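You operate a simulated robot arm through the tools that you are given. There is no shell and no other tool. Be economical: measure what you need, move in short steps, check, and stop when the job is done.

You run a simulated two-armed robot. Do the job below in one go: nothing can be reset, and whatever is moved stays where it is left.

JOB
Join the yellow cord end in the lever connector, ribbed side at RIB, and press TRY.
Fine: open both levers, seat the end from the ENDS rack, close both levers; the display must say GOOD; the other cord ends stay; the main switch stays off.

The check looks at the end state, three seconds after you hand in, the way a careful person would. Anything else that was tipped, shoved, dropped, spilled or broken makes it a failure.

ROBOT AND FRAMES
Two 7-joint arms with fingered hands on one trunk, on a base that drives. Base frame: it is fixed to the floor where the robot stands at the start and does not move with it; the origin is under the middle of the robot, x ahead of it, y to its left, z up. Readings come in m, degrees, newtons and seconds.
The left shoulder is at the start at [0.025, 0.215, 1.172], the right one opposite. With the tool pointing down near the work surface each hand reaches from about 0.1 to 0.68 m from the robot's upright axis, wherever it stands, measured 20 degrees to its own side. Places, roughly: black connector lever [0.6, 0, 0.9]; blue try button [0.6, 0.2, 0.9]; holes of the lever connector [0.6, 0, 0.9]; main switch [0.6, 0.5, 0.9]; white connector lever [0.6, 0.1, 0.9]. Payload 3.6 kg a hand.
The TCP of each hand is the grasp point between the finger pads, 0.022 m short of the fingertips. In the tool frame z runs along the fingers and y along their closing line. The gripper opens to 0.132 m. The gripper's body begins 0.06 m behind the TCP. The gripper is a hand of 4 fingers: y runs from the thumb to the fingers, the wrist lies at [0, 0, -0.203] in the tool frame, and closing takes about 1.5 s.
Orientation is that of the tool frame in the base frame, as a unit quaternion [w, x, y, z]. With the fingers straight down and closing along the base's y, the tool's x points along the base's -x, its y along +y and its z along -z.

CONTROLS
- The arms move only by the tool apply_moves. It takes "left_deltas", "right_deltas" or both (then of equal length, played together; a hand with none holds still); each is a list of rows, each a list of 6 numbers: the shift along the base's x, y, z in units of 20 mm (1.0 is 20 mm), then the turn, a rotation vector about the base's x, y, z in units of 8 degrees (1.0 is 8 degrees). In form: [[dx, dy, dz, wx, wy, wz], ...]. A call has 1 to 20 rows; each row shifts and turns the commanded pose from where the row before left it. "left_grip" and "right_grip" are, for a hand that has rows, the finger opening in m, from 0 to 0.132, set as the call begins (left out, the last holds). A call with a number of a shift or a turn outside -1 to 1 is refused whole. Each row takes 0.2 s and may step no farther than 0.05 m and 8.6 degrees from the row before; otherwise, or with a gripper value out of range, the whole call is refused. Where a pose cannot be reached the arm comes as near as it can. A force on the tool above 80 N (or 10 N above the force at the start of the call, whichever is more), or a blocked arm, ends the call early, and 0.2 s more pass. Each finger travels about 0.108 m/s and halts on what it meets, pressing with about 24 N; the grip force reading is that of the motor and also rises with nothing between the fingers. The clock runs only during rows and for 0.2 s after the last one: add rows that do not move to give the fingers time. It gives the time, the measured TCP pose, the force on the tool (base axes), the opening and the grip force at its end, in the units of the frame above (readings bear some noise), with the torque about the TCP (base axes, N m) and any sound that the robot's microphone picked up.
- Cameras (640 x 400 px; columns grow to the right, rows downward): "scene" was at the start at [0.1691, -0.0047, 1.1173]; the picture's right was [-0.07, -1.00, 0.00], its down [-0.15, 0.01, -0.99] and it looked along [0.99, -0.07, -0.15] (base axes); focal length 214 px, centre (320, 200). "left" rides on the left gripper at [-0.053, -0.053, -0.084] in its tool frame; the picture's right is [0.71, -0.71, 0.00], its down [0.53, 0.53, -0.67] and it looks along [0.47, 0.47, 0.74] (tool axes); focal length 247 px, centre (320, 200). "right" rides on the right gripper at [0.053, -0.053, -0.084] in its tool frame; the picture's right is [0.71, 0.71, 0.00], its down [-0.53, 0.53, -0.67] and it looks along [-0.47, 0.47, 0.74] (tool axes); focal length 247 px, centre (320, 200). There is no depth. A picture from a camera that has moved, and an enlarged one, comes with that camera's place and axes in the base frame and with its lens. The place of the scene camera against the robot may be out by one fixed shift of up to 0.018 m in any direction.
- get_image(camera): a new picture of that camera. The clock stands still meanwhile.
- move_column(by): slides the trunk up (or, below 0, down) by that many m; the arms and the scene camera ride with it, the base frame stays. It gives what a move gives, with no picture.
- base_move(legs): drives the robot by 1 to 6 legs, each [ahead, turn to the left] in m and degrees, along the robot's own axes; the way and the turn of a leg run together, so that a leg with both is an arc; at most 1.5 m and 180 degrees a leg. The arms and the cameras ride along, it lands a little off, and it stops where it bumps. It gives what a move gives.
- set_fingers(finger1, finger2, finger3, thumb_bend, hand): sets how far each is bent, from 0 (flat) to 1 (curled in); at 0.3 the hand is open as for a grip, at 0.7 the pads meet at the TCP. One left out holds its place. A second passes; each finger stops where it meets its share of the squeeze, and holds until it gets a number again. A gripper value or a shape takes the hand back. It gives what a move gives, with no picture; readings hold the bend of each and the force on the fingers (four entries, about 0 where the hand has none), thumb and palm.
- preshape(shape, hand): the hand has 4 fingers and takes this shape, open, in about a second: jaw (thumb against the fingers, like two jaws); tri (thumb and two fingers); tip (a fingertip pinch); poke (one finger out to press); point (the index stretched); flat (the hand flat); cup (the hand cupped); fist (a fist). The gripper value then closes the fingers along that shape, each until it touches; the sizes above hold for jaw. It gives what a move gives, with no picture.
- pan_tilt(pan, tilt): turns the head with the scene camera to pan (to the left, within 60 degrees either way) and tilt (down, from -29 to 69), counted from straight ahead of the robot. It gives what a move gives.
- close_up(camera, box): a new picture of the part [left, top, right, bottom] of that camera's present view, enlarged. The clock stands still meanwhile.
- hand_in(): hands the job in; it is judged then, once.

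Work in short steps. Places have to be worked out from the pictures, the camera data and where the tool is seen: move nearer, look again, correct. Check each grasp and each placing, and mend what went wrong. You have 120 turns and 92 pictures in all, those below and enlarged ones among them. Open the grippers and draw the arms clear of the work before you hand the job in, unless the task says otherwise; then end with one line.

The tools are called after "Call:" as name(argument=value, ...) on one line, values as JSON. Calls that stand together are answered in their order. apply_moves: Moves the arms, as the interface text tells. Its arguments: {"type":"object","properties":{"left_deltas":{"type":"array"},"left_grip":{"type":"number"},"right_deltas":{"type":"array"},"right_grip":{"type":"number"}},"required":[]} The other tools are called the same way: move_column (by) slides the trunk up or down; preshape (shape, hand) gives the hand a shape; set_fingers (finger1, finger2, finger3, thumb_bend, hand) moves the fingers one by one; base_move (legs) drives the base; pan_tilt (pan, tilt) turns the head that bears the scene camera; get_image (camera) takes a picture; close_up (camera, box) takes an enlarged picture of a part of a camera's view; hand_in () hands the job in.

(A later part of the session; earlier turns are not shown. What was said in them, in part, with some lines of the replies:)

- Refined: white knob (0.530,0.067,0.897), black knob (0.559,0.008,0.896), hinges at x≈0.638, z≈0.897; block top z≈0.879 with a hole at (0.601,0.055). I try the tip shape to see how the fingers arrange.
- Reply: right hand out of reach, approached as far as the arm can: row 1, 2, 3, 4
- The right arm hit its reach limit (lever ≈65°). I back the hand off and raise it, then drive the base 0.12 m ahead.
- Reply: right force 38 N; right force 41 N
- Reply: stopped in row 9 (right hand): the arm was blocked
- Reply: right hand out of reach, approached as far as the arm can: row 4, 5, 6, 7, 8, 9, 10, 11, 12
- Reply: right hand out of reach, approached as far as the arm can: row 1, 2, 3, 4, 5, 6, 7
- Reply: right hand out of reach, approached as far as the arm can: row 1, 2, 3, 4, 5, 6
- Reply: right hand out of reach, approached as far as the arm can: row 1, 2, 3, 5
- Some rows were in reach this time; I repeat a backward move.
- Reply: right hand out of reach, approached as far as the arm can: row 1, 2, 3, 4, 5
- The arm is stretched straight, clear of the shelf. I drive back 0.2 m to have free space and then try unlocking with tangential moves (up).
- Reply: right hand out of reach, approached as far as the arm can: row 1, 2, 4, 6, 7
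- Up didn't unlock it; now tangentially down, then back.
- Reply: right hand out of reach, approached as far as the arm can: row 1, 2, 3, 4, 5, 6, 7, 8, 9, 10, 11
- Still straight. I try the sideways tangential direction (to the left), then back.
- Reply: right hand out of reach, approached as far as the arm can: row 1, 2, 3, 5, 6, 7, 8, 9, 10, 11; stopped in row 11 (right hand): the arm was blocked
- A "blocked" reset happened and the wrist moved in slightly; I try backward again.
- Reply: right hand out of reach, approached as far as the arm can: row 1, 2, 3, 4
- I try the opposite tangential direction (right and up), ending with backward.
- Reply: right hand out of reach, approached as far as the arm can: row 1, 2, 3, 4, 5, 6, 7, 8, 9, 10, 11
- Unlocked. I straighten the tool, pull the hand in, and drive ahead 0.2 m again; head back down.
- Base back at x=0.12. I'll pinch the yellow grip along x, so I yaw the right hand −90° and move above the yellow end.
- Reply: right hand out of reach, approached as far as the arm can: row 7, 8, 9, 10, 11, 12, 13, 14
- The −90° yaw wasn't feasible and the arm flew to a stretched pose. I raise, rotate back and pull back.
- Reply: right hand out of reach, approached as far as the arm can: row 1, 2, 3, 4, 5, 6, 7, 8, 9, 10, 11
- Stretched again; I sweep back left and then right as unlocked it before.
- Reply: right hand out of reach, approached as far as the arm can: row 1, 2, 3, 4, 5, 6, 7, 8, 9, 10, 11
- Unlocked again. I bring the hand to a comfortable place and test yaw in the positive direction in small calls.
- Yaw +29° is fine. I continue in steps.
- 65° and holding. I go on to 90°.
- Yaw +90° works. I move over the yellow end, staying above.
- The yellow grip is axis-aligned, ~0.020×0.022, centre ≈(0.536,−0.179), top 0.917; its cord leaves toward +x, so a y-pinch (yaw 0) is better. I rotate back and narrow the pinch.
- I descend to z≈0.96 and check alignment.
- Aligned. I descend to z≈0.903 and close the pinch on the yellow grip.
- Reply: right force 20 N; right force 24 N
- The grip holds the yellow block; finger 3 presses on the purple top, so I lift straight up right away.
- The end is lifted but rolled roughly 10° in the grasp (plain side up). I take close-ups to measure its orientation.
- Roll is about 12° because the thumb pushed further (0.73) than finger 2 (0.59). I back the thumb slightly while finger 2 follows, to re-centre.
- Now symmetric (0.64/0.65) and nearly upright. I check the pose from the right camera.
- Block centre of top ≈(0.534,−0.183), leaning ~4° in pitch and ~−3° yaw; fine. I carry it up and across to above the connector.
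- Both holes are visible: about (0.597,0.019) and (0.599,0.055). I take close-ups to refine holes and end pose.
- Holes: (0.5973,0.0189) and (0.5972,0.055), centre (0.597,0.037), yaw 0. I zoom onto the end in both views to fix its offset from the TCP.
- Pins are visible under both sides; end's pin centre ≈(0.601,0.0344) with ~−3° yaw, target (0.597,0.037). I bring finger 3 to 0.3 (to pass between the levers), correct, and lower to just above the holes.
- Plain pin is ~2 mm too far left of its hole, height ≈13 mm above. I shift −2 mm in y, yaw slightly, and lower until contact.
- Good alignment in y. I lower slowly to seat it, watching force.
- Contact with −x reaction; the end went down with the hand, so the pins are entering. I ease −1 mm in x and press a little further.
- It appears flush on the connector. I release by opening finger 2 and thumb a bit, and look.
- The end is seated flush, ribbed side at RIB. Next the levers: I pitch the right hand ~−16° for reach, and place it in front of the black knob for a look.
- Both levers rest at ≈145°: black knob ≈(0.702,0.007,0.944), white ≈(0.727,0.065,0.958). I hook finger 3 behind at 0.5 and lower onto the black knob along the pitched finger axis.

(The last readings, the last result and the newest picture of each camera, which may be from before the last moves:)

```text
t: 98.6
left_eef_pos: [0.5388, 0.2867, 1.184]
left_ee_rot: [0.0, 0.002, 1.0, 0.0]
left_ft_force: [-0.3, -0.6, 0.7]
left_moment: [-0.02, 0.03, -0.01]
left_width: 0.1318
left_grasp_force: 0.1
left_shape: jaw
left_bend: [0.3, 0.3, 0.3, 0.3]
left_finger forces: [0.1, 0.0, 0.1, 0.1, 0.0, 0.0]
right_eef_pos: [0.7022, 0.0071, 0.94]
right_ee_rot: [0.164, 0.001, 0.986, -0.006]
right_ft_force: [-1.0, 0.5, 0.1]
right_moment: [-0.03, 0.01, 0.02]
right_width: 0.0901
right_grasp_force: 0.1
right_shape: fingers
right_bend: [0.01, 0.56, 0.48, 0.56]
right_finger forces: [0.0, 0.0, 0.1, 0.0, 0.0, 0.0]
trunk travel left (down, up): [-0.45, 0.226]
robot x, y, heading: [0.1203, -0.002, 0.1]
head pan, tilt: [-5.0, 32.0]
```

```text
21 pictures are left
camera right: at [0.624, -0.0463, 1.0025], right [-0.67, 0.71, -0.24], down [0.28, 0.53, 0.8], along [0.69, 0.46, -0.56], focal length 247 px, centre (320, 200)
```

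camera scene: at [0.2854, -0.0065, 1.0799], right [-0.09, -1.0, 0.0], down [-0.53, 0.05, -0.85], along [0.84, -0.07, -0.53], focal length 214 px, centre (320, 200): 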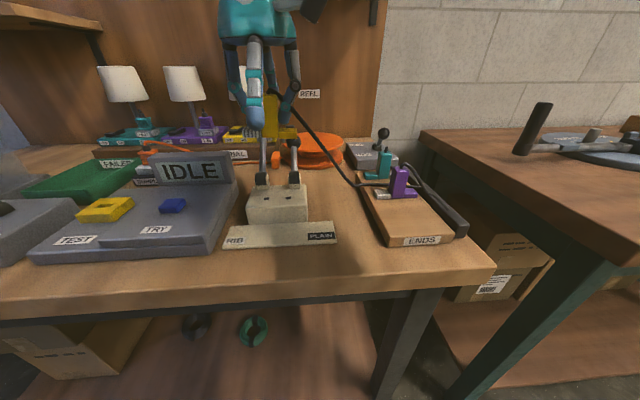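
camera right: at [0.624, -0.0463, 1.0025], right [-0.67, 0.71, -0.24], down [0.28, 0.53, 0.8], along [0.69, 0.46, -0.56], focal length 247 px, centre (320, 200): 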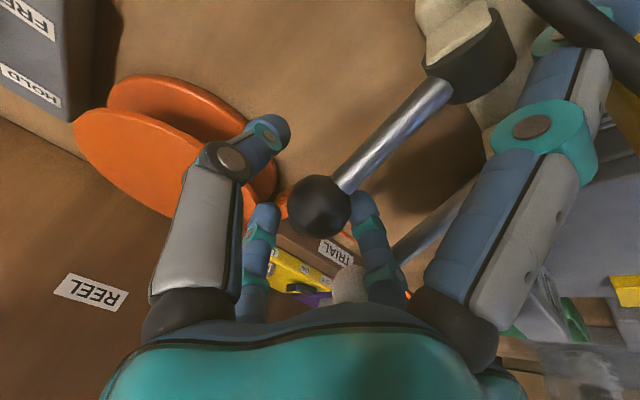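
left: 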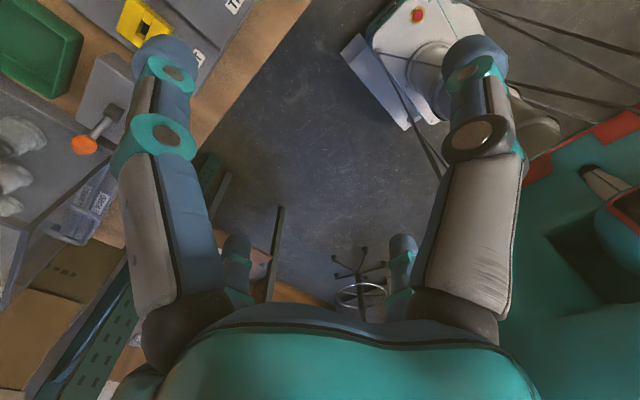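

The knob sits between thumb, finger 2 and finger 3. I close on it.

Call:
set_fingers(hand="right", finger3=0.66, finger2=0.8, thumb_bend=0.8)

Call:
apply_moves(right_deltas=[[-0.73, 0, 0.75, 0, 0, 0], [-0.85, 0, 0.58, 0, 0, 0], [-1, 0, 0.33, 0, 0, 0]])

Call:
get_image(camera="right")

```text
t: 99.6
left_eef_pos: [0.539, 0.2864, 1.1823]
left_ee_rot: [0.0, 0.002, 1.0, 0.0]
left_ft_force: [-0.2, -0.5, 0.4]
left_moment: [0.01, 0.0, -0.03]
left_width: 0.1318
left_grasp_force: 0.1
left_shape: jaw
left_bend: [0.3, 0.3, 0.3, 0.3]
left_finger forces: [0.0, 0.0, 0.1, 0.1, 0.1, 0.0]
right_eef_pos: [0.7021, 0.0047, 0.9397]
right_ee_rot: [0.163, 0.001, 0.987, -0.006]
right_ft_force: [-2.3, -5.5, -4.8]
right_moment: [0.0, -0.01, -0.02]
right_width: 0.0841
right_grasp_force: 9.4
right_shape: fingers
right_bend: [0.01, 0.76, 0.66, 0.74]
right_finger forces: [0.1, 7.7, 0.0, 0.1, 11.7, 0.1]
trunk travel left (down, up): [-0.45, 0.226]
robot x, y, heading: [0.1203, -0.0021, 0.0]
head pan, tilt: [-5.0, 32.0]
```

```text
t: 100.4
left_eef_pos: [0.5378, 0.2858, 1.1832]
left_ee_rot: [0.0, 0.002, 1.0, 0.001]
left_ft_force: [0.3, 0.2, 0.3]
left_moment: [0.03, 0.01, 0.02]
left_width: 0.1318
left_grasp_force: 0.1
left_shape: jaw
left_bend: [0.3, 0.3, 0.3, 0.3]
left_finger forces: [0.0, 0.0, 0.0, 0.0, 0.0, 0.0]
right_eef_pos: [0.6506, 0.0055, 0.9735]
right_ee_rot: [0.165, 0.001, 0.986, -0.006]
right_ft_force: [-0.1, -1.1, -1.2]
right_moment: [0.0, -0.01, 0.01]
right_width: 0.084
right_grasp_force: 0.7
right_shape: fingers
right_bend: [0.01, 0.77, 0.66, 0.75]
right_finger forces: [0.1, 0.0, 0.1, 0.0, 1.2, 0.1]
trunk travel left (down, up): [-0.45, 0.226]
robot x, y, heading: [0.1195, -0.0016, 0.4]
head pan, tilt: [-5.0, 32.0]
```

```text
20 pictures are left
camera right: at [0.5717, -0.0468, 1.0365], right [-0.67, 0.71, -0.24], down [0.28, 0.53, 0.8], along [0.69, 0.46, -0.56], focal length 247 px, centre (320, 200)
```

right: 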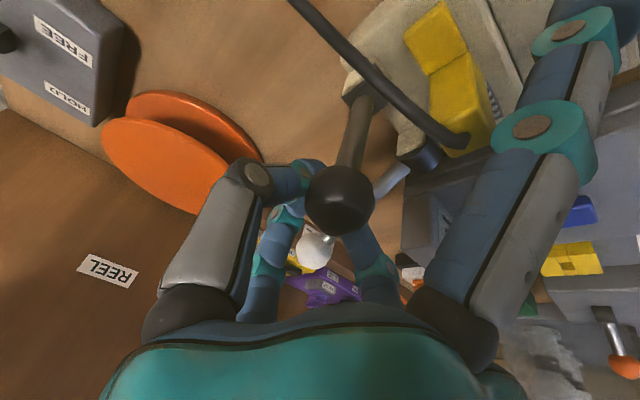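

Lever is at ~90° with fingers behind the knob. I continue pushing forward along the arc.

Call:
apply_moves(right_deltas=[[-1, 0, 0.05, 0, 0, 0], [-1, 0, -0.1, 0, 0, 0], [-0.9, 0, -0.3, 0, 0, 0]])

Call:
get_image(camera="right")

Call:
close_up(camera="scene", box=[215, 100, 345, 220])

```text
t: 101.2
left_eef_pos: [0.5383, 0.2866, 1.1827]
left_ee_rot: [0.001, 0.002, 1.0, -0.001]
left_ft_force: [-0.3, 0.0, 0.1]
left_moment: [0.01, 0.01, -0.02]
left_width: 0.1321
left_grasp_force: 0.1
left_shape: jaw
left_bend: [0.3, 0.3, 0.3, 0.3]
left_finger forces: [0.1, 0.0, 0.0, 0.0, 0.0, 0.0]
right_eef_pos: [0.5951, 0.0051, 0.966]
right_ee_rot: [0.163, 0.006, 0.987, -0.007]
right_ft_force: [0.6, 0.1, 1.2]
right_moment: [0.01, 0.01, -0.04]
right_width: 0.0842
right_grasp_force: 0.1
right_shape: fingers
right_bend: [0.01, 0.77, 0.66, 0.75]
right_finger forces: [0.1, 0.0, 0.1, 0.0, 0.0, 0.1]
trunk travel left (down, up): [-0.45, 0.226]
robot x, y, heading: [0.1174, 0.0018, -0.0]
head pan, tilt: [-5.0, 32.0]
```

```text
19 pictures are left
camera right: at [0.5158, -0.0477, 1.0288], right [-0.66, 0.71, -0.24], down [0.29, 0.53, 0.8], along [0.69, 0.46, -0.56], focal length 247 px, centre (320, 200)
```

right: 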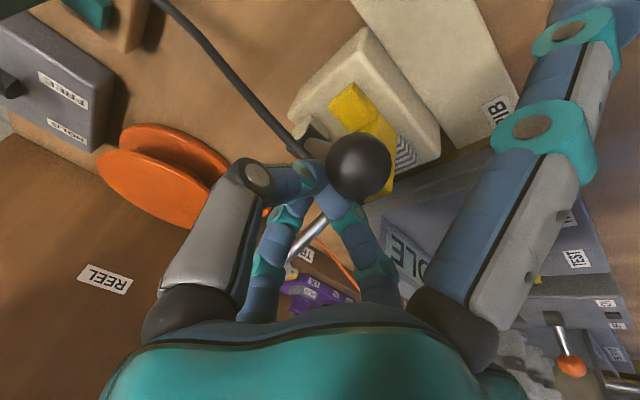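

```text
3.33 times, centred on (280, 160) of scene
camera zoom: at [0.285, -0.006, 1.08], right [-0.09, -1.0, 0.0], down [-0.53, 0.05, -0.85], along [0.84, -0.07, -0.53], focal length 715 px, centre (453, 333)
```

zoom: 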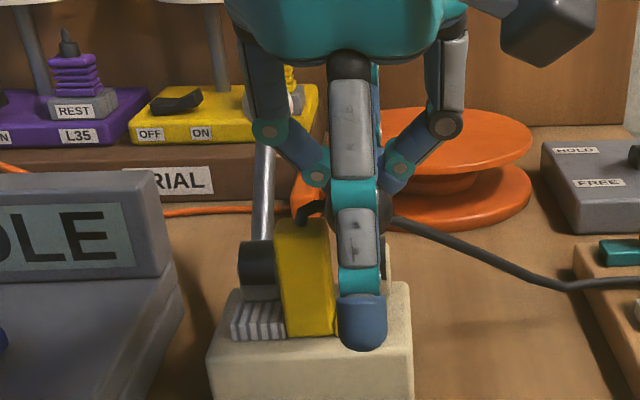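

Lever at ~42°. I lift the closed fingertips over the knob and press it down from above.

Call:
apply_moves(right_deltas=[[0.2, 0, 1, 0, 0, 0], [-0.2, 0, 0.6, 0, 0, 0], [-1, 0.05, 0, 0, 0, 0], [-0.6, 0.05, 0, 0, 0, 0], [-0.1, 0, -0.8, 0, 0, 0], [-0.2, 0, -0.8, 0, 0, 0], [-0.2, 0, -0.8, 0, 0, 0], [-0.1, 0, -0.6, 0, 0, 0], [-0.1, 0, -0.4, 0, 0, 0]])

Call:
get_image(camera="right")

```text
t: 103.1
left_eef_pos: [0.5394, 0.2856, 1.1836]
left_ee_rot: [0.0, 0.002, 1.0, -0.001]
left_ft_force: [-0.7, -0.4, 0.4]
left_moment: [-0.02, 0.02, -0.01]
left_width: 0.132
left_grasp_force: 0.0
left_shape: jaw
left_bend: [0.3, 0.3, 0.3, 0.3]
left_finger forces: [0.1, 0.1, 0.1, 0.1, 0.0, 0.0]
right_eef_pos: [0.5843, 0.0038, 0.9973]
right_ee_rot: [0.189, 0.054, 0.979, 0.051]
right_ft_force: [0.5, -0.2, -0.6]
right_moment: [-0.02, 0.04, 0.0]
right_width: 0.084
right_grasp_force: 0.0
right_shape: fingers
right_bend: [0.01, 0.77, 0.66, 0.75]
right_finger forces: [0.0, 0.0, 0.0, 0.0, 0.0, 0.1]
trunk travel left (down, up): [-0.45, 0.226]
robot x, y, heading: [0.1216, -0.0019, 0.1]
head pan, tilt: [-5.0, 32.0]
stopped in row 9 (right hand): the arm was blocked; the commanded pose is now the measured one
```

```text
17 pictures are left
camera right: at [0.499, -0.0492, 1.0493], right [-0.59, 0.79, -0.17], down [0.28, 0.4, 0.87], along [0.76, 0.47, -0.46], focal length 247 px, centre (320, 200)
```

right: 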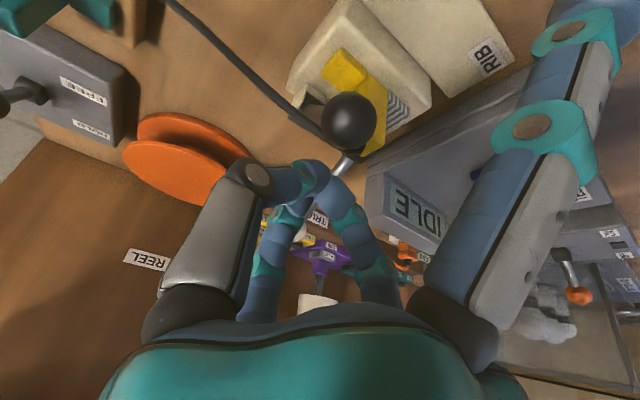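

The downward push got blocked with the hand tilting. I raise, restore the vertical orientation, and come over the knob vertically.

Call:
apply_moves(right_deltas=[[0, 0, 1, -0.18, 0.68, 0.2], [0, 0, 0.5, -0.18, 0.68, 0.2], [-0.2, 0, 0, -0.18, 0.68, 0.2], [-0.2, 0, 0, -0.18, 0.68, 0.2], [0, 0, 0, 0, 0, 0]])

Call:
close_up(camera="scene", box=[215, 60, 345, 220])

```text
t: 104.3
left_eef_pos: [0.5382, 0.2858, 1.1833]
left_ee_rot: [0.001, 0.002, 1.0, -0.001]
left_ft_force: [-0.9, -0.3, 0.3]
left_moment: [0.0, 0.04, -0.03]
left_width: 0.1318
left_grasp_force: 0.1
left_shape: jaw
left_bend: [0.3, 0.3, 0.3, 0.3]
left_finger forces: [0.0, 0.0, 0.0, 0.1, 0.1, 0.0]
right_eef_pos: [0.576, 0.005, 1.0261]
right_ee_rot: [-0.002, -0.004, 1.0, 0.001]
right_ft_force: [0.4, -0.2, -1.3]
right_moment: [0.0, -0.01, 0.01]
right_width: 0.084
right_grasp_force: 0.1
right_shape: fingers
right_bend: [0.01, 0.77, 0.66, 0.75]
right_finger forces: [0.0, 0.0, 0.0, 0.1, 0.0, 0.0]
trunk travel left (down, up): [-0.45, 0.226]
robot x, y, heading: [0.1231, -0.002, 0.1]
head pan, tilt: [-5.0, 32.0]
```

```text
2.50 times, centred on (280, 140) of scene
camera zoom: at [0.285, -0.0064, 1.08], right [-0.09, -1.0, 0.0], down [-0.53, 0.05, -0.85], along [0.84, -0.07, -0.53], focal length 536 px, centre (420, 350)
```

zoom: 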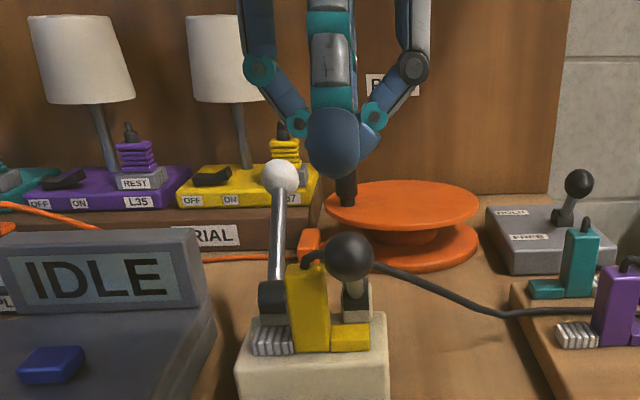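

The black lever stands at ~42°. I press straight down in small steps over the knob.

Call:
apply_moves(right_deltas=[[-0.2, 0.1, -0.8, 0, 0, 0], [0, 0, -0.8, 0, 0, 0], [0, 0, -0.5, 0, 0, 0], [-0.1, 0, -0.5, 0, 0, 0], [-0.1, 0, -0.5, 0, 0, 0]])

Call:
get_image(camera="right")

```text
t: 105.5
left_eef_pos: [0.5385, 0.285, 1.1838]
left_ee_rot: [0.0, 0.002, 1.0, 0.0]
left_ft_force: [-0.5, -0.3, 0.2]
left_moment: [0.0, 0.01, -0.02]
left_width: 0.1319
left_grasp_force: 0.1
left_shape: jaw
left_bend: [0.3, 0.3, 0.3, 0.3]
left_finger forces: [0.0, 0.0, 0.0, 0.0, 0.0, 0.0]
right_eef_pos: [0.5678, 0.0072, 0.9632]
right_ee_rot: [-0.002, -0.003, 1.0, 0.001]
right_ft_force: [-0.7, -0.4, -0.1]
right_moment: [-0.01, 0.02, -0.02]
right_width: 0.084
right_grasp_force: 0.0
right_shape: fingers
right_bend: [0.01, 0.77, 0.66, 0.75]
right_finger forces: [0.0, 0.0, 0.0, 0.1, 0.2, 0.1]
trunk travel left (down, up): [-0.45, 0.226]
robot x, y, heading: [0.1203, 0.0007, 0.4]
head pan, tilt: [-5.0, 32.0]
```

```text
15 pictures are left
camera right: at [0.5142, -0.0476, 1.047], right [-0.71, 0.7, 0.0], down [0.53, 0.53, 0.67], along [0.47, 0.48, -0.75], focal length 247 px, centre (320, 200)
```

right: 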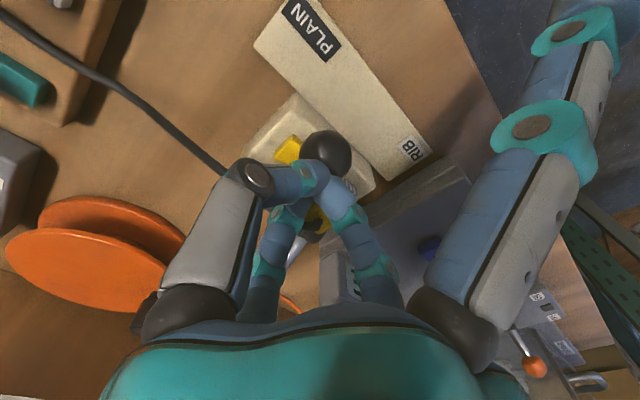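

It works: lever ≈22° with little force. I keep pressing down.

Call:
apply_moves(right_deltas=[[-0.2, 0, -0.4, 0, 0, 0], [-0.1, 0, -0.4, 0, 0, 0], [0, 0, -0.4, 0, 0, 0], [0, 0, -0.3, 0, 0, 0], [0, 0, -0.2, 0, 0, 0]])

Call:
get_image(camera="right")

```text
t: 106.7
left_eef_pos: [0.5382, 0.2864, 1.1823]
left_ee_rot: [0.0, 0.002, 1.0, 0.0]
left_ft_force: [0.5, -0.8, -0.3]
left_moment: [-0.02, -0.03, 0.03]
left_width: 0.1316
left_grasp_force: 0.1
left_shape: jaw
left_bend: [0.3, 0.3, 0.3, 0.3]
left_finger forces: [0.0, 0.0, 0.1, 0.2, 0.0, 0.1]
right_eef_pos: [0.5692, 0.0054, 0.9379]
right_ee_rot: [0.003, 0.005, 1.0, 0.011]
right_ft_force: [-0.9, -0.2, 0.9]
right_moment: [0.04, 0.01, -0.06]
right_width: 0.084
right_grasp_force: 0.0
right_shape: fingers
right_bend: [0.01, 0.77, 0.66, 0.75]
right_finger forces: [0.0, 0.0, 0.0, 0.0, 0.1, 0.0]
trunk travel left (down, up): [-0.45, 0.226]
robot x, y, heading: [0.1226, 0.0028, 0.1]
head pan, tilt: [-5.0, 32.0]
```

```text
14 pictures are left
camera right: at [0.514, -0.0505, 1.0208], right [-0.7, 0.72, 0.01], down [0.53, 0.51, 0.68], along [0.48, 0.48, -0.73], focal length 247 px, centre (320, 200)
```

right: 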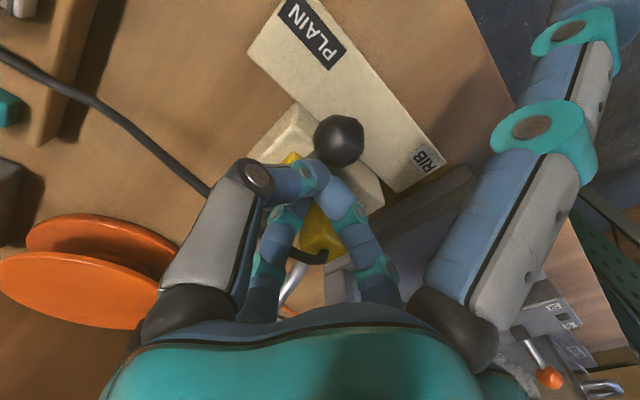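

The black lever is closed (knob back at z≈0.897). Now the white: I raise, pitch the hand −27°, and come above the white knob with fingers pre-opened.

Call:
apply_moves(right_deltas=[[0, 0, 1, 0, 0, 0], [0, 0, 1, 0, 0, 0], [0, 0, 1, 0, 0, 0], [0, 0, 1, 0, 0, 0], [0, 0, 1, 0, 0, 0], [0, 0, 0.8, 0, 0, 0], [0.73, 0.375, 0, 0, -0.42, 0], [0.73, 0.375, 0, 0, -0.42, 0], [0.73, 0.375, 0, 0, -0.42, 0], [0.73, 0.375, 0, 0, -0.42, 0], [0.73, 0.375, 0, 0, -0.42, 0], [0.73, 0.375, 0, 0, -0.42, 0], [0.73, 0.375, 0, 0, -0.42, 0], [0.73, 0.375, 0, 0, -0.42, 0], [0, 0, 0, 0, 0, 0]])

Call:
set_fingers(hand="right", finger3=0.48, finger2=0.57, thumb_bend=0.57)

Call:
get_image(camera="right")

Call:
close_up(camera="scene", box=[215, 80, 345, 240])

```text
t: 109.7
left_eef_pos: [0.5385, 0.2863, 1.1835]
left_ee_rot: [-0.001, 0.003, 1.0, 0.0]
left_ft_force: [0.0, 0.2, -0.1]
left_moment: [0.0, 0.03, 0.0]
left_width: 0.132
left_grasp_force: 0.1
left_shape: jaw
left_bend: [0.3, 0.3, 0.3, 0.3]
left_finger forces: [0.0, 0.0, 0.0, 0.0, 0.0, 0.0]
right_eef_pos: [0.7112, 0.0328, 1.1283]
right_ee_rot: [0.258, 0.054, 0.963, 0.053]
right_ft_force: [-0.6, -1.0, -0.8]
right_moment: [0.04, 0.06, -0.01]
right_width: 0.0839
right_grasp_force: 0.1
right_shape: fingers
right_bend: [0.01, 0.77, 0.66, 0.75]
right_finger forces: [0.0, 0.1, 0.1, 0.0, 0.0, 0.0]
trunk travel left (down, up): [-0.45, 0.226]
robot x, y, heading: [0.1216, -0.0037, 0.1]
head pan, tilt: [-5.0, 32.0]
stopped in row 14 (right hand): the arm was blocked; the commanded pose is now the measured one
```

```text
t: 110.7
left_eef_pos: [0.5386, 0.2852, 1.183]
left_ee_rot: [0.0, 0.001, 1.0, -0.001]
left_ft_force: [0.2, -0.8, -0.7]
left_moment: [0.06, 0.01, 0.01]
left_width: 0.1318
left_grasp_force: 0.0
left_shape: jaw
left_bend: [0.3, 0.3, 0.3, 0.3]
left_finger forces: [0.0, 0.0, 0.0, 0.0, 0.0, 0.1]
right_eef_pos: [0.7111, 0.0334, 1.1267]
right_ee_rot: [0.258, 0.053, 0.963, 0.052]
right_ft_force: [-0.2, 0.1, 0.0]
right_moment: [-0.02, 0.0, -0.01]
right_width: 0.0899
right_grasp_force: 0.1
right_shape: fingers
right_bend: [0.01, 0.56, 0.48, 0.56]
right_finger forces: [0.0, 0.0, 0.0, 0.0, 0.1, 0.0]
trunk travel left (down, up): [-0.45, 0.226]
robot x, y, heading: [0.1181, 0.0033, 0.1]
head pan, tilt: [-5.0, 32.0]
```

```text
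13 pictures are left
camera right: at [0.6176, -0.0188, 1.1663], right [-0.56, 0.79, -0.26], down [0.16, 0.4, 0.9], along [0.82, 0.46, -0.35], focal length 247 px, centre (320, 200)
```

right: 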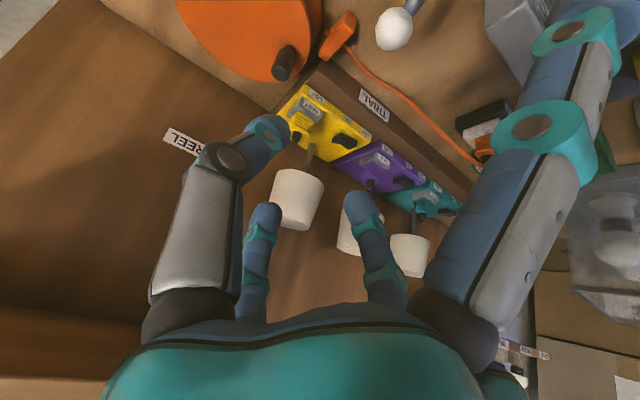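

```text
2.50 times, centred on (280, 160) of scene
camera zoom: at [0.2853, -0.0063, 1.0799], right [-0.09, -1.0, 0.0], down [-0.53, 0.05, -0.85], along [0.84, -0.07, -0.53], focal length 536 px, centre (420, 300)
```

zoom: 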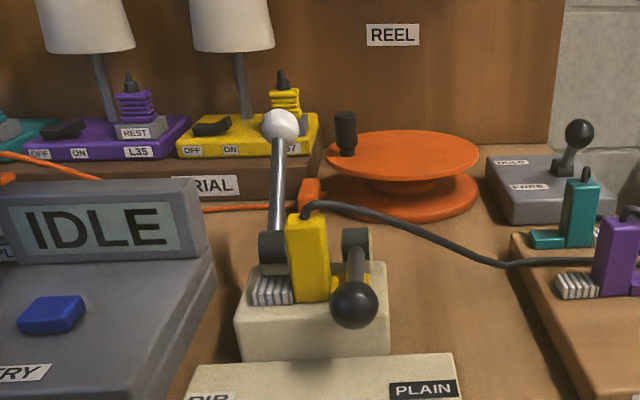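

The black lever is properly closed. The right arm gets blocked reaching across to the left, so I'll use the left arm for the white lever; first the right arm retreats to the right and straightens.

Call:
apply_moves(right_deltas=[[-0.6, -0.5, 0, -0.155, 0.76, 0.155], [-0.6, -1, 0, -0.155, 0.76, 0.155], [-1, -1, 0, -0.155, 0.76, 0.155], [-1, -1, 0, -0.155, 0.76, 0.155], [-1, -1, 0, -0.155, 0.76, 0.155], [-1, -1, 0, 0, 0, 0], [-1, -1, 0, 0, 0, 0], [-1, -1, 0, 0, 0, 0], [-0.5, -1, 0, 0, 0, 0], [-0.5, -1, 0, 0, 0, 0], [0, -1, 0, 0, 0, 0], [0, -1, 0, 0, 0, 0]])

Call:
set_fingers(hand="left", finger1=0, finger3=0.48, finger2=0.57, thumb_bend=0.57)

Call:
get_image(camera="left")

```text
t: 113.2
left_eef_pos: [0.5386, 0.2854, 1.1839]
left_ee_rot: [-0.001, 0.002, 1.0, -0.001]
left_ft_force: [0.1, -0.3, -0.2]
left_moment: [0.02, 0.01, 0.02]
left_width: 0.1319
left_grasp_force: 0.1
left_shape: jaw
left_bend: [0.3, 0.3, 0.3, 0.3]
left_finger forces: [0.0, 0.1, 0.1, 0.1, 0.0, 0.0]
right_eef_pos: [0.5435, -0.1953, 1.1249]
right_ee_rot: [-0.005, -0.002, 1.0, -0.002]
right_ft_force: [0.9, -0.4, -0.8]
right_moment: [-0.03, 0.0, 0.0]
right_width: 0.0898
right_grasp_force: 0.1
right_shape: fingers
right_bend: [0.01, 0.56, 0.48, 0.56]
right_finger forces: [0.0, 0.1, 0.1, 0.0, 0.1, 0.1]
trunk travel left (down, up): [-0.45, 0.226]
robot x, y, heading: [0.1202, 0.0013, 0.1]
head pan, tilt: [-5.0, 32.0]
```

```text
t: 114.2
left_eef_pos: [0.538, 0.2861, 1.1829]
left_ee_rot: [0.0, 0.002, 1.0, 0.0]
left_ft_force: [-0.9, 0.1, 0.1]
left_moment: [-0.01, -0.01, -0.01]
left_width: 0.09
left_grasp_force: 0.2
left_shape: fingers
left_bend: [0.01, 0.56, 0.48, 0.56]
left_finger forces: [0.1, 0.1, 0.1, 0.0, 0.0, 0.0]
right_eef_pos: [0.5445, -0.1933, 1.1264]
right_ee_rot: [-0.005, -0.003, 1.0, -0.002]
right_ft_force: [0.1, 0.4, -0.2]
right_moment: [0.02, -0.02, 0.02]
right_width: 0.0897
right_grasp_force: 0.0
right_shape: fingers
right_bend: [0.01, 0.56, 0.48, 0.56]
right_finger forces: [0.0, 0.0, 0.1, 0.0, 0.1, 0.0]
trunk travel left (down, up): [-0.45, 0.226]
robot x, y, heading: [0.1212, -0.0, 0.2]
head pan, tilt: [-5.0, 32.0]
```

```text
11 pictures are left
camera left: at [0.592, 0.2328, 1.2676], right [-0.71, -0.7, 0.0], down [-0.52, 0.53, 0.67], along [-0.47, 0.47, -0.74], focal length 247 px, centre (320, 200)
```

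left: 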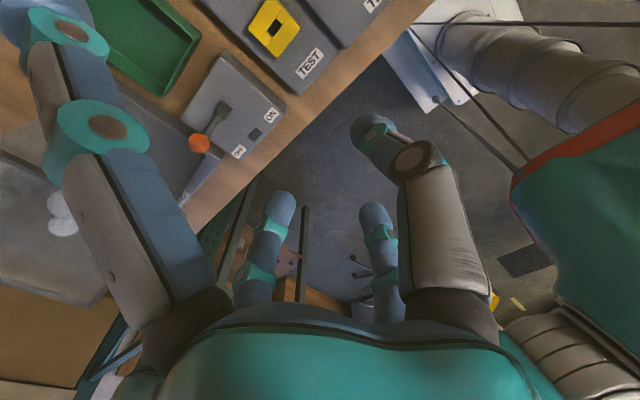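

On the left hand finger 1 is the +x digit. I set that as the hook, and bring the left hand (pitched −16°) above the white knob at ≈(0.7275,0.0645,0.960).

Call:
set_fingers(hand="left", finger1=0.48, finger3=0)

Call:
apply_moves(left_deltas=[[0.683, -0.923, -0.57, 0, -0.17, 0], [0.683, -0.923, -0.57, 0, -0.17, 0], [0.683, -0.923, -0.57, 0, -0.17, 0], [0.683, -0.923, -0.57, 0, -0.17, 0], [0.683, -0.923, -0.57, 0, -0.17, 0], [0.683, -0.923, -0.57, 0, -0.17, 0], [0.683, -0.923, -0.57, 0, -0.17, 0], [0.683, -0.923, -0.57, 0, -0.17, 0], [0.683, -0.923, -0.57, 0, -0.17, 0], [0.683, -0.923, -0.57, 0, -0.17, 0], [0.683, -0.923, -0.57, 0, -0.17, 0], [0.683, -0.923, -0.57, 0, -0.17, 0], [0, 0, 0, 0, 0, 0]])

Call:
get_image(camera="left")

```text
t: 115.2
left_eef_pos: [0.5396, 0.2859, 1.1829]
left_ee_rot: [-0.001, 0.001, 1.0, 0.0]
left_ft_force: [-0.7, 0.1, 0.5]
left_moment: [-0.01, 0.06, 0.02]
left_width: 0.0369
left_grasp_force: 0.1
left_shape: fingers
left_bend: [0.48, 0.56, 0.01, 0.56]
left_finger forces: [0.1, 0.1, 0.1, 0.0, 0.1, 0.0]
right_eef_pos: [0.5459, -0.1938, 1.1253]
right_ee_rot: [-0.005, -0.003, 1.0, -0.002]
right_ft_force: [-0.6, -0.5, 0.3]
right_moment: [0.04, 0.02, -0.03]
right_width: 0.09
right_grasp_force: 0.0
right_shape: fingers
right_bend: [0.01, 0.56, 0.48, 0.56]
right_finger forces: [0.0, 0.1, 0.0, 0.0, 0.1, 0.0]
trunk travel left (down, up): [-0.45, 0.226]
robot x, y, heading: [0.119, 0.0029, 0.0]
head pan, tilt: [-5.0, 32.0]
```

```text
t: 118.0
left_eef_pos: [0.7041, 0.0649, 1.0467]
left_ee_rot: [0.143, 0.003, 0.99, 0.0]
left_ft_force: [-0.1, -0.6, 0.7]
left_moment: [0.05, -0.01, -0.02]
left_width: 0.037
left_grasp_force: 0.0
left_shape: fingers
left_bend: [0.48, 0.56, 0.01, 0.56]
left_finger forces: [0.1, 0.0, 0.0, 0.0, 0.0, 0.0]
right_eef_pos: [0.5435, -0.1921, 1.1252]
right_ee_rot: [-0.006, -0.003, 1.0, -0.002]
right_ft_force: [0.6, 0.2, -0.4]
right_moment: [-0.02, -0.03, 0.01]
right_width: 0.0898
right_grasp_force: 0.0
right_shape: fingers
right_bend: [0.01, 0.56, 0.48, 0.56]
right_finger forces: [0.0, 0.0, 0.1, 0.0, 0.0, 0.1]
trunk travel left (down, up): [-0.45, 0.226]
robot x, y, heading: [0.1215, 0.0016, 0.2]
head pan, tilt: [-5.0, 32.0]
```

```text
10 pictures are left
camera left: at [0.7316, 0.012, 1.1427], right [-0.68, -0.7, -0.2], down [-0.69, 0.53, 0.49], along [-0.24, 0.47, -0.85], focal length 247 px, centre (320, 200)
```

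left: 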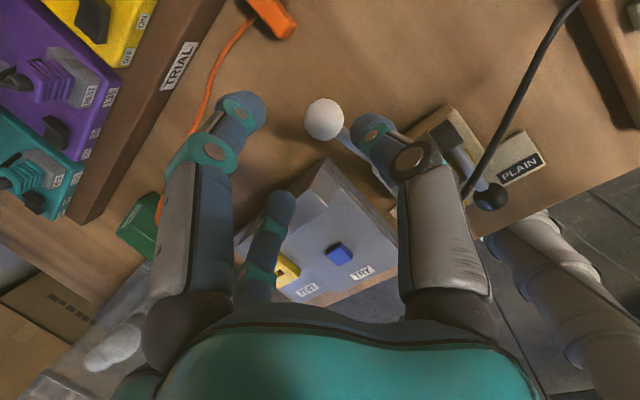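

The white knob is right where expected. I lower along the finger axis and close on it.

Call:
apply_moves(left_deltas=[[0.24, 0, -0.86, 0, 0, 0], [0.24, 0, -0.86, 0, 0, 0], [0.24, 0, -0.86, 0, 0, 0], [0.24, 0, -0.86, 0, 0, 0], [0.24, 0, -0.86, 0, 0, 0], [0, 0, -0.3, 0, 0, 0], [0, 0, 0, 0, 0, 0]])

Call:
set_fingers(hand="left", finger1=0.66, finger2=0.8, thumb_bend=0.8)

Call:
get_image(camera="left")

```text
t: 119.7
left_eef_pos: [0.7277, 0.0643, 0.9541]
left_ee_rot: [0.142, 0.002, 0.99, 0.001]
left_ft_force: [0.4, -0.9, -0.1]
left_moment: [-0.01, 0.0, -0.03]
left_width: 0.0373
left_grasp_force: 0.0
left_shape: fingers
left_bend: [0.48, 0.56, 0.01, 0.56]
left_finger forces: [0.1, 0.0, 0.0, 0.0, 0.1, 0.1]
right_eef_pos: [0.544, -0.1939, 1.1241]
right_ee_rot: [-0.005, -0.003, 1.0, -0.002]
right_ft_force: [0.1, 0.0, -0.6]
right_moment: [0.02, 0.0, 0.0]
right_width: 0.0896
right_grasp_force: 0.0
right_shape: fingers
right_bend: [0.01, 0.56, 0.48, 0.56]
right_finger forces: [0.0, 0.0, 0.0, 0.0, 0.0, 0.0]
trunk travel left (down, up): [-0.45, 0.226]
robot x, y, heading: [0.12, -0.0006, 0.2]
head pan, tilt: [-5.0, 32.0]
```

```text
t: 120.7
left_eef_pos: [0.7272, 0.0636, 0.9544]
left_ee_rot: [0.141, 0.002, 0.99, 0.001]
left_ft_force: [-3.1, -4.0, -3.2]
left_moment: [-0.02, 0.0, 0.0]
left_width: 0.0001
left_grasp_force: 1.3
left_shape: fingers
left_bend: [0.66, 0.76, 0.01, 0.75]
left_finger forces: [0.0, 0.0, 0.1, 0.1, 2.4, 0.1]
right_eef_pos: [0.5452, -0.1955, 1.1263]
right_ee_rot: [-0.005, -0.003, 1.0, -0.002]
right_ft_force: [-0.1, -0.7, 1.0]
right_moment: [0.01, -0.02, 0.01]
right_width: 0.0899
right_grasp_force: 0.1
right_shape: fingers
right_bend: [0.01, 0.56, 0.48, 0.56]
right_finger forces: [0.0, 0.0, 0.0, 0.2, 0.0, 0.0]
trunk travel left (down, up): [-0.45, 0.226]
robot x, y, heading: [0.1166, 0.0027, 0.1]
head pan, tilt: [-5.0, 32.0]
```

```text
9 pictures are left
camera left: at [0.7543, 0.0099, 1.0493], right [-0.68, -0.7, -0.2], down [-0.69, 0.53, 0.5], along [-0.24, 0.47, -0.85], focal length 247 px, centre (320, 200)
```

left: 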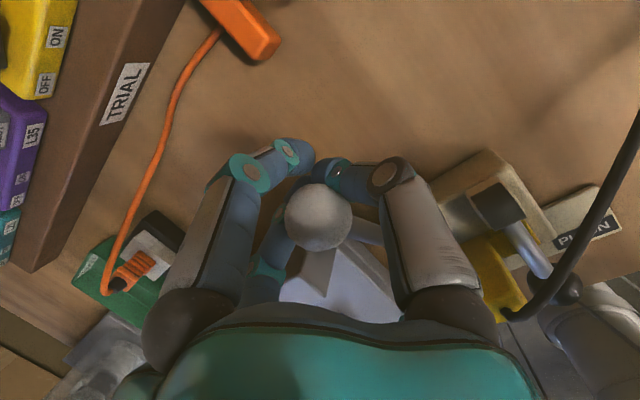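

The closed fingers sit under/behind the white knob. I move along the arc up and forward to about 70°.

Call:
apply_moves(left_deltas=[[-0.48, 0, 0.52, 0, 0, 0], [-0.48, 0, 0.52, 0, 0, 0], [-0.61, 0, 0.39, 0, 0, 0], [-0.61, 0, 0.39, 0, 0, 0], [-0.69, 0, 0.22, 0, 0, 0], [-0.69, 0, 0.22, 0, 0, 0], [-0.72, 0, 0.03, 0, 0, 0], [-0.72, 0, 0.03, 0, 0, 0], [-0.7, 0, -0.16, 0, 0, 0], [-0.7, 0, -0.16, 0, 0, 0]])

Call:
close_up(camera="scene", box=[215, 80, 345, 240])

```text
t: 122.8
left_eef_pos: [0.5989, 0.0639, 0.9941]
left_ee_rot: [0.142, 0.002, 0.99, 0.0]
left_ft_force: [1.3, -0.6, -1.8]
left_moment: [0.01, -0.03, -0.03]
left_width: 0.0001
left_grasp_force: 0.1
left_shape: fingers
left_bend: [0.66, 0.77, 0.01, 0.75]
left_finger forces: [0.0, 0.1, 0.0, 0.0, 0.0, 0.0]
right_eef_pos: [0.5447, -0.1945, 1.1244]
right_ee_rot: [-0.006, -0.004, 1.0, -0.002]
right_ft_force: [-0.3, 0.9, 0.4]
right_moment: [0.02, 0.01, -0.01]
right_width: 0.0898
right_grasp_force: 0.0
right_shape: fingers
right_bend: [0.01, 0.56, 0.48, 0.56]
right_finger forces: [0.1, 0.0, 0.0, 0.0, 0.0, 0.0]
trunk travel left (down, up): [-0.45, 0.226]
robot x, y, heading: [0.1167, -0.002, -0.1]
head pan, tilt: [-5.0, 32.0]
```

```text
2.50 times, centred on (280, 160) of scene
camera zoom: at [0.2855, -0.0063, 1.0799], right [-0.09, -1.0, 0.0], down [-0.53, 0.05, -0.85], along [0.84, -0.07, -0.53], focal length 536 px, centre (420, 300)
```

zoom: 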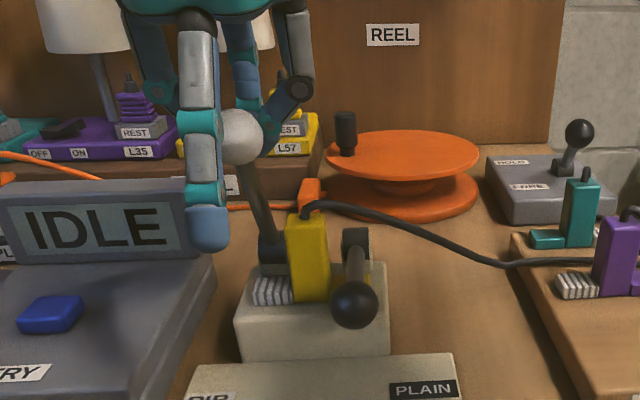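

White lever ≈64°, fingers behind. I push on to ~40°, then lift, straighten the hand and position above the knob.

Call:
apply_moves(left_deltas=[[-0.66, 0, -0.25, 0, 0, 0], [-0.66, 0, -0.3, 0, 0, 0], [-0.6, 0, -0.4, 0, 0, 0], [0.3, 0, 0.8, 0, 0.5, 0], [0.2, 0, 0.8, 0, 0.5, 0], [-0.3, 0, 0.5, 0, 0.5, 0], [-0.7, 0, 0, 0, 0.54, 0], [-0.6, 0, 0, 0, 0, 0], [0, 0, 0, 0, 0, 0]])

Call:
close_up(camera="scene", box=[215, 80, 345, 240])

```text
t: 124.8
left_eef_pos: [0.5388, 0.0642, 1.0181]
left_ee_rot: [-0.001, 0.002, 1.0, -0.001]
left_ft_force: [0.9, -0.2, 0.5]
left_moment: [-0.04, 0.03, 0.01]
left_width: 0.0
left_grasp_force: 0.0
left_shape: fingers
left_bend: [0.66, 0.77, 0.01, 0.75]
left_finger forces: [0.1, 0.0, 0.0, 0.1, 0.0, 0.0]
right_eef_pos: [0.5443, -0.1945, 1.125]
right_ee_rot: [-0.006, -0.003, 1.0, -0.002]
right_ft_force: [0.8, -0.9, 0.2]
right_moment: [0.0, 0.02, -0.01]
right_width: 0.0897
right_grasp_force: 0.0
right_shape: fingers
right_bend: [0.01, 0.56, 0.48, 0.56]
right_finger forces: [0.1, 0.1, 0.1, 0.0, 0.0, 0.1]
trunk travel left (down, up): [-0.45, 0.226]
robot x, y, heading: [0.1174, -0.0019, 0.2]
head pan, tilt: [-5.0, 32.0]
```

```text
2.50 times, centred on (280, 160) of scene
camera zoom: at [0.2855, -0.0064, 1.0799], right [-0.09, -1.0, 0.0], down [-0.53, 0.05, -0.85], along [0.84, -0.07, -0.53], focal length 536 px, centre (420, 300)
```

zoom: 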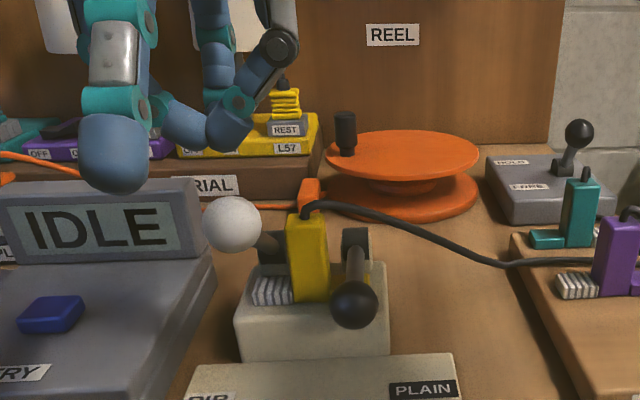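

White lever ≈33°. I press straight down to close it.

Call:
apply_moves(left_deltas=[[-0.05, 0.05, -0.8, 0, 0, 0], [-0.05, 0, -0.7, 0, 0, 0], [-0.1, 0, -0.6, 0, 0, 0], [-0.1, 0, -0.5, 0, 0, 0], [-0.1, 0, -0.5, 0, 0, 0], [0, 0, -0.5, 0, 0, 0], [0, 0, -0.4, 0, 0, 0], [0, 0, -0.2, 0, 0, 0]])

Call:
close_up(camera="scene", box=[215, 80, 345, 240])

```text
t: 126.7
left_eef_pos: [0.5293, 0.0646, 0.9328]
left_ee_rot: [-0.001, 0.001, 1.0, 0.0]
left_ft_force: [0.6, -0.2, -0.7]
left_moment: [0.0, 0.02, 0.0]
left_width: 0.0
left_grasp_force: 0.1
left_shape: fingers
left_bend: [0.66, 0.77, 0.01, 0.75]
left_finger forces: [0.0, 0.0, 0.1, 0.0, 0.0, 0.0]
right_eef_pos: [0.5447, -0.1934, 1.1262]
right_ee_rot: [-0.005, -0.003, 1.0, -0.001]
right_ft_force: [-1.0, -0.3, -0.1]
right_moment: [0.04, 0.0, 0.03]
right_width: 0.0899
right_grasp_force: 0.0
right_shape: fingers
right_bend: [0.01, 0.56, 0.48, 0.56]
right_finger forces: [0.0, 0.0, 0.1, 0.1, 0.1, 0.0]
trunk travel left (down, up): [-0.45, 0.226]
robot x, y, heading: [0.1176, -0.0017, -0.0]
head pan, tilt: [-5.0, 32.0]
```

```text
2.50 times, centred on (280, 160) of scene
camera zoom: at [0.2853, -0.0064, 1.0799], right [-0.09, -1.0, 0.0], down [-0.53, 0.05, -0.85], along [0.84, -0.07, -0.53], focal length 536 px, centre (420, 300)
```

zoom: 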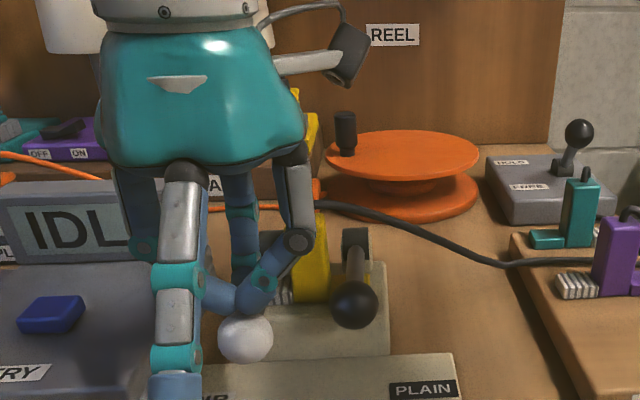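

White knob is back at z≈0.897. I press a few mm more for certainty, then raise.

Call:
apply_moves(left_deltas=[[0, 0, -0.2, 0, 0, 0], [0, 0, -0.2, 0, 0, 0], [0, 0, 0, 0, 0, 0]])

Call:
apply_moves(left_deltas=[[0, 0, 1, 0, 0, 0], [0, 0, 1, 0, 0, 0], [0, 0, 1, 0, 0, 0], [-0.5, 0.8, 1, 0, 0, 0], [-0.5, 0.8, 0.5, 0, 0, 0], [-0.5, 0.8, 0, 0, 0, 0], [0, 0.8, 0, 0, 0, 0], [0, 0.8, 0, 0, 0, 0]])

Call:
get_image(camera="scene")

```text
t: 127.5
left_eef_pos: [0.5294, 0.0624, 0.9283]
left_ee_rot: [0.003, 0.002, 1.0, -0.002]
left_ft_force: [1.6, -5.5, 23.2]
left_moment: [-0.08, -0.01, 0.0]
left_width: 0.0
left_grasp_force: 13.2
left_shape: fingers
left_bend: [0.66, 0.78, 0.01, 0.78]
left_finger forces: [0.3, 0.0, 0.1, 0.0, 26.1, 0.1]
right_eef_pos: [0.5434, -0.1949, 1.1259]
right_ee_rot: [-0.005, -0.003, 1.0, -0.002]
right_ft_force: [0.5, 0.5, 0.3]
right_moment: [-0.01, -0.01, -0.01]
right_width: 0.0897
right_grasp_force: 0.2
right_shape: fingers
right_bend: [0.01, 0.56, 0.48, 0.56]
right_finger forces: [0.0, 0.1, 0.1, 0.0, 0.0, 0.0]
trunk travel left (down, up): [-0.45, 0.226]
robot x, y, heading: [0.1164, 0.0011, 0.1]
head pan, tilt: [-5.0, 32.0]
```

```text
t: 129.2
left_eef_pos: [0.4992, 0.1441, 1.0161]
left_ee_rot: [-0.001, 0.002, 1.0, 0.0]
left_ft_force: [0.2, -0.3, 0.2]
left_moment: [0.01, 0.02, 0.02]
left_width: 0.0004
left_grasp_force: 0.1
left_shape: fingers
left_bend: [0.66, 0.78, 0.01, 0.76]
left_finger forces: [0.0, 0.0, 0.0, 0.0, 0.1, 0.0]
right_eef_pos: [0.5443, -0.1925, 1.1257]
right_ee_rot: [-0.005, -0.002, 1.0, -0.003]
right_ft_force: [0.1, -0.3, -0.5]
right_moment: [0.01, -0.01, 0.0]
right_width: 0.0897
right_grasp_force: 0.0
right_shape: fingers
right_bend: [0.01, 0.56, 0.48, 0.56]
right_finger forces: [0.1, 0.0, 0.0, 0.1, 0.1, 0.0]
trunk travel left (down, up): [-0.45, 0.226]
robot x, y, heading: [0.1219, 0.0027, 0.0]
head pan, tilt: [-5.0, 32.0]
```

```text
5 pictures are left
camera scene: at [0.2851, -0.0061, 1.08], right [-0.09, -1.0, 0.0], down [-0.53, 0.05, -0.85], along [0.84, -0.07, -0.53], focal length 214 px, centre (320, 200)
```

scene: 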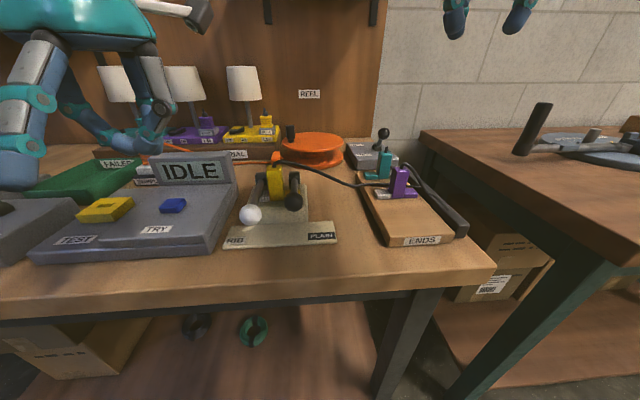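

Both levers are closed (hard stop felt). TRY button triangulates to ≈(0.577,0.194,0.887). I bring the closed left fingertips above it with a slight pitch.

Call:
apply_moves(left_deltas=[[0.6, 0.417, -0.3, 0, -0.33, 0], [0.6, 0.417, -0.3, 0, -0.33, 0], [0.6, 0.417, -0.4, 0, -0.33, 0], [0.6, 0.417, -0.4, 0, -0.33, 0], [0.6, 0.417, -0.5, 0, -0.33, 0], [0.6, 0.417, -0.5, 0, -0.33, 0], [0, 0, -0.8, 0, 0, 0], [0, 0, -0.5, 0, 0, 0], [0, 0, 0, 0, 0, 0]])

Call:
get_image(camera="left")

```text
t: 131.2
left_eef_pos: [0.5716, 0.1956, 0.942]
left_ee_rot: [0.137, 0.001, 0.991, 0.0]
left_ft_force: [-0.2, -0.6, 0.3]
left_moment: [-0.02, 0.01, 0.02]
left_width: 0.0
left_grasp_force: 0.1
left_shape: fingers
left_bend: [0.66, 0.78, 0.01, 0.76]
left_finger forces: [0.1, 0.0, 0.0, 0.1, 0.0, 0.1]
right_eef_pos: [0.5444, -0.1945, 1.1261]
right_ee_rot: [-0.004, -0.002, 1.0, -0.002]
right_ft_force: [-0.1, -0.5, 0.3]
right_moment: [-0.02, 0.0, 0.01]
right_width: 0.0896
right_grasp_force: 0.1
right_shape: fingers
right_bend: [0.01, 0.56, 0.48, 0.56]
right_finger forces: [0.0, 0.0, 0.1, 0.0, 0.0, 0.1]
trunk travel left (down, up): [-0.45, 0.226]
robot x, y, heading: [0.1173, 0.0018, 0.3]
head pan, tilt: [-5.0, 32.0]
```

```text
4 pictures are left
camera left: at [0.601, 0.1416, 1.0368], right [-0.68, -0.7, -0.19], down [-0.69, 0.53, 0.5], along [-0.25, 0.47, -0.84], focal length 247 px, centre (320, 200)
```

left: 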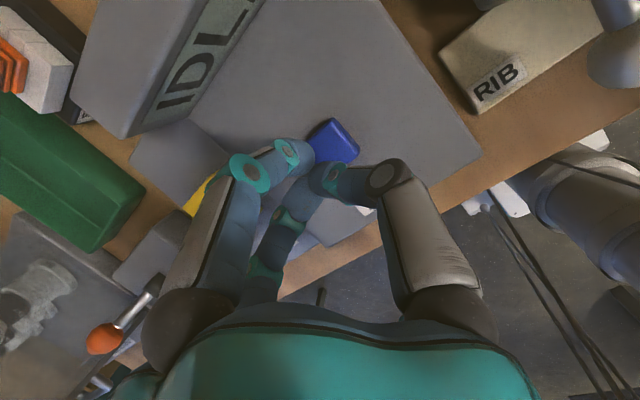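

The button is at ≈(0.582,0.189). I correct by (+4,−6) mm and press down.

Call:
apply_moves(left_deltas=[[0.2, -0.3, -0.4, 0, 0, 0], [0, 0, -0.4, 0, 0, 0], [0, 0, -0.4, 0, 0, 0], [0, 0, -0.3, 0, 0, 0], [0, 0, -0.2, 0, 0, 0], [0, 0, -0.2, 0, 0, 0], [0, 0, 0, 0, 0, 0]])

```text
t: 132.8
left_eef_pos: [0.5768, 0.1887, 0.9054]
left_ee_rot: [0.14, 0.002, 0.99, -0.001]
left_ft_force: [1.3, -0.5, 10.0]
left_moment: [-0.03, -0.05, 0.0]
left_width: 0.0
left_grasp_force: 1.5
left_shape: fingers
left_bend: [0.66, 0.78, 0.01, 0.77]
left_finger forces: [1.9, 0.0, 0.1, 0.0, 0.0, 0.0]
right_eef_pos: [0.5428, -0.1943, 1.126]
right_ee_rot: [-0.005, -0.002, 1.0, -0.002]
right_ft_force: [0.0, -0.1, 0.9]
right_moment: [0.01, 0.0, -0.04]
right_width: 0.0896
right_grasp_force: 0.1
right_shape: fingers
right_bend: [0.01, 0.56, 0.48, 0.56]
right_finger forces: [0.0, 0.0, 0.1, 0.0, 0.0, 0.0]
trunk travel left (down, up): [-0.45, 0.226]
robot x, y, heading: [0.1191, 0.002, 0.3]
head pan, tilt: [-5.0, 32.0]
heard: click
```

A click was heard. I raise the hand and read the display.

Call:
apply_moves(left_deltas=[[0, 0, 1, 0, 0, 0], [0, 0, 1, 0, 0, 0], [-0.5, 0.5, 1, 0, 0.5, 0], [-1, 0.8, 1, 0, 0.5, 0], [-1, 0.8, 1, 0, 0.5, 0], [-1, 0.8, 1, 0, 0.5, 0], [-0.5, 0.8, 1, 0, 0, 0], [0, 0.8, 0.5, 0, 0, 0]])

Call:
get_image(camera="scene")

```text
t: 134.7
left_eef_pos: [0.4955, 0.28, 1.0545]
left_ee_rot: [-0.002, 0.002, 1.0, 0.0]
left_ft_force: [-0.1, 0.0, 0.4]
left_moment: [0.03, -0.01, -0.01]
left_width: 0.0
left_grasp_force: 0.1
left_shape: fingers
left_bend: [0.66, 0.78, 0.01, 0.76]
left_finger forces: [0.1, 0.0, 0.0, 0.0, 0.0, 0.0]
right_eef_pos: [0.5436, -0.1951, 1.1247]
right_ee_rot: [-0.005, -0.003, 1.0, -0.003]
right_ft_force: [-0.6, 0.4, -0.2]
right_moment: [-0.04, -0.02, -0.02]
right_width: 0.0897
right_grasp_force: 0.0
right_shape: fingers
right_bend: [0.01, 0.56, 0.48, 0.56]
right_finger forces: [0.1, 0.1, 0.1, 0.0, 0.1, 0.0]
trunk travel left (down, up): [-0.45, 0.226]
robot x, y, heading: [0.1166, -0.001, -0.0]
head pan, tilt: [-5.0, 32.0]
```

```text
3 pictures are left
camera scene: at [0.2851, -0.0062, 1.08], right [-0.09, -1.0, 0.0], down [-0.53, 0.05, -0.85], along [0.84, -0.07, -0.53], focal length 214 px, centre (320, 200)
```

scene: 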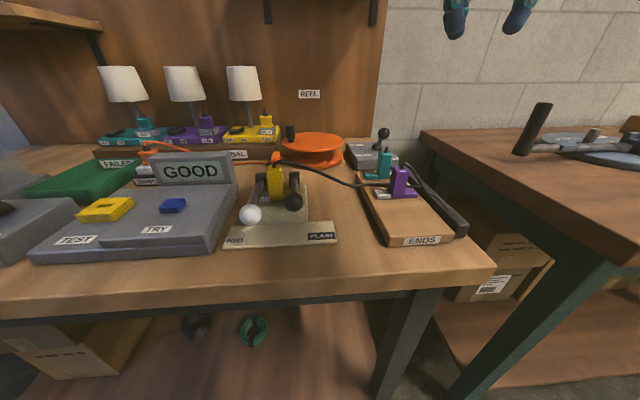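

The display says GOOD. I open both hands, draw the arms clear, and take a final look at the rack.

Call:
apply_moves(left_deltas=[[-0.5, 0, 1, 0, 0, 0], [-0.5, 0, 1, 0, 0, 0], [-0.5, 0, 1, 0, 0, 0], [-0.5, 0, 1, 0, 0, 0], [-0.5, 0, 1, 0, 0, 0]], right_deltas=[[-0.5, -0.5, 0.5, 0, 0, 0], [-0.5, -0.5, 0.5, 0, 0, 0], [-0.5, -0.5, 0.5, 0, 0, 0], [-0.5, 0, 0, 0, 0, 0], [-0.5, 0, 0, 0, 0, 0]], left_grip=0.132, right_grip=0.132)

Call:
close_up(camera="scene", box=[120, 90, 480, 260])

```text
t: 135.8
left_eef_pos: [0.4467, 0.2781, 1.1543]
left_ee_rot: [0.0, 0.002, 1.0, 0.0]
left_ft_force: [-0.4, -0.1, 0.0]
left_moment: [0.0, 0.0, -0.01]
left_width: 0.1316
left_grasp_force: 0.0
left_shape: jaw
left_bend: [0.3, 0.3, 0.3, 0.3]
left_finger forces: [0.1, 0.0, 0.1, 0.0, 0.1, 0.0]
right_eef_pos: [0.4942, -0.2254, 1.1557]
right_ee_rot: [-0.005, -0.002, 1.0, -0.002]
right_ft_force: [-0.9, 1.0, -0.3]
right_moment: [-0.03, -0.02, -0.03]
right_width: 0.1321
right_grasp_force: 0.0
right_shape: tip
right_bend: [0.1, 0.3, 0.11, 0.3]
right_finger forces: [0.1, 0.0, 0.0, 0.0, 0.0, 0.1]
trunk travel left (down, up): [-0.45, 0.226]
robot x, y, heading: [0.117, 0.0032, 0.2]
head pan, tilt: [-5.0, 32.0]
```

```text
1.78 times, centred on (300, 175) of scene
camera zoom: at [0.2846, -0.0067, 1.0801], right [-0.09, -1.0, 0.0], down [-0.53, 0.05, -0.85], along [0.84, -0.07, -0.53], focal length 381 px, centre (356, 244)
```

zoom: 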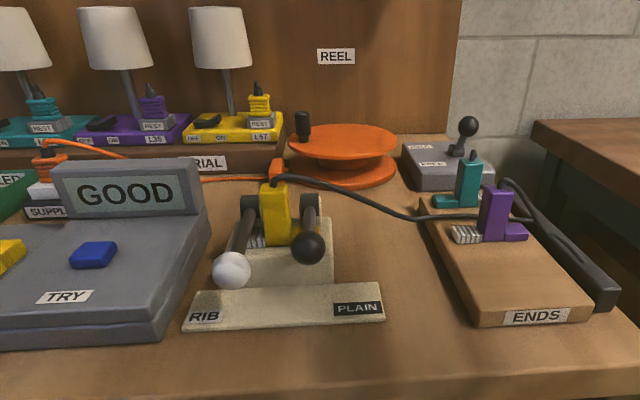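

Everything is in place: the display says GOOD, the levers are closed, the other ends are still in the rack, and the arms are clear. I hand in.

Call:
hand_in()

```text
The job is handed in.
```

The yellow end is seated in the lever connector with its ribbed side at RIB, both levers are closed, and after pressing TRY the display says GOOD; the purple and teal ends are still in the rack, and I never touched the main switch.
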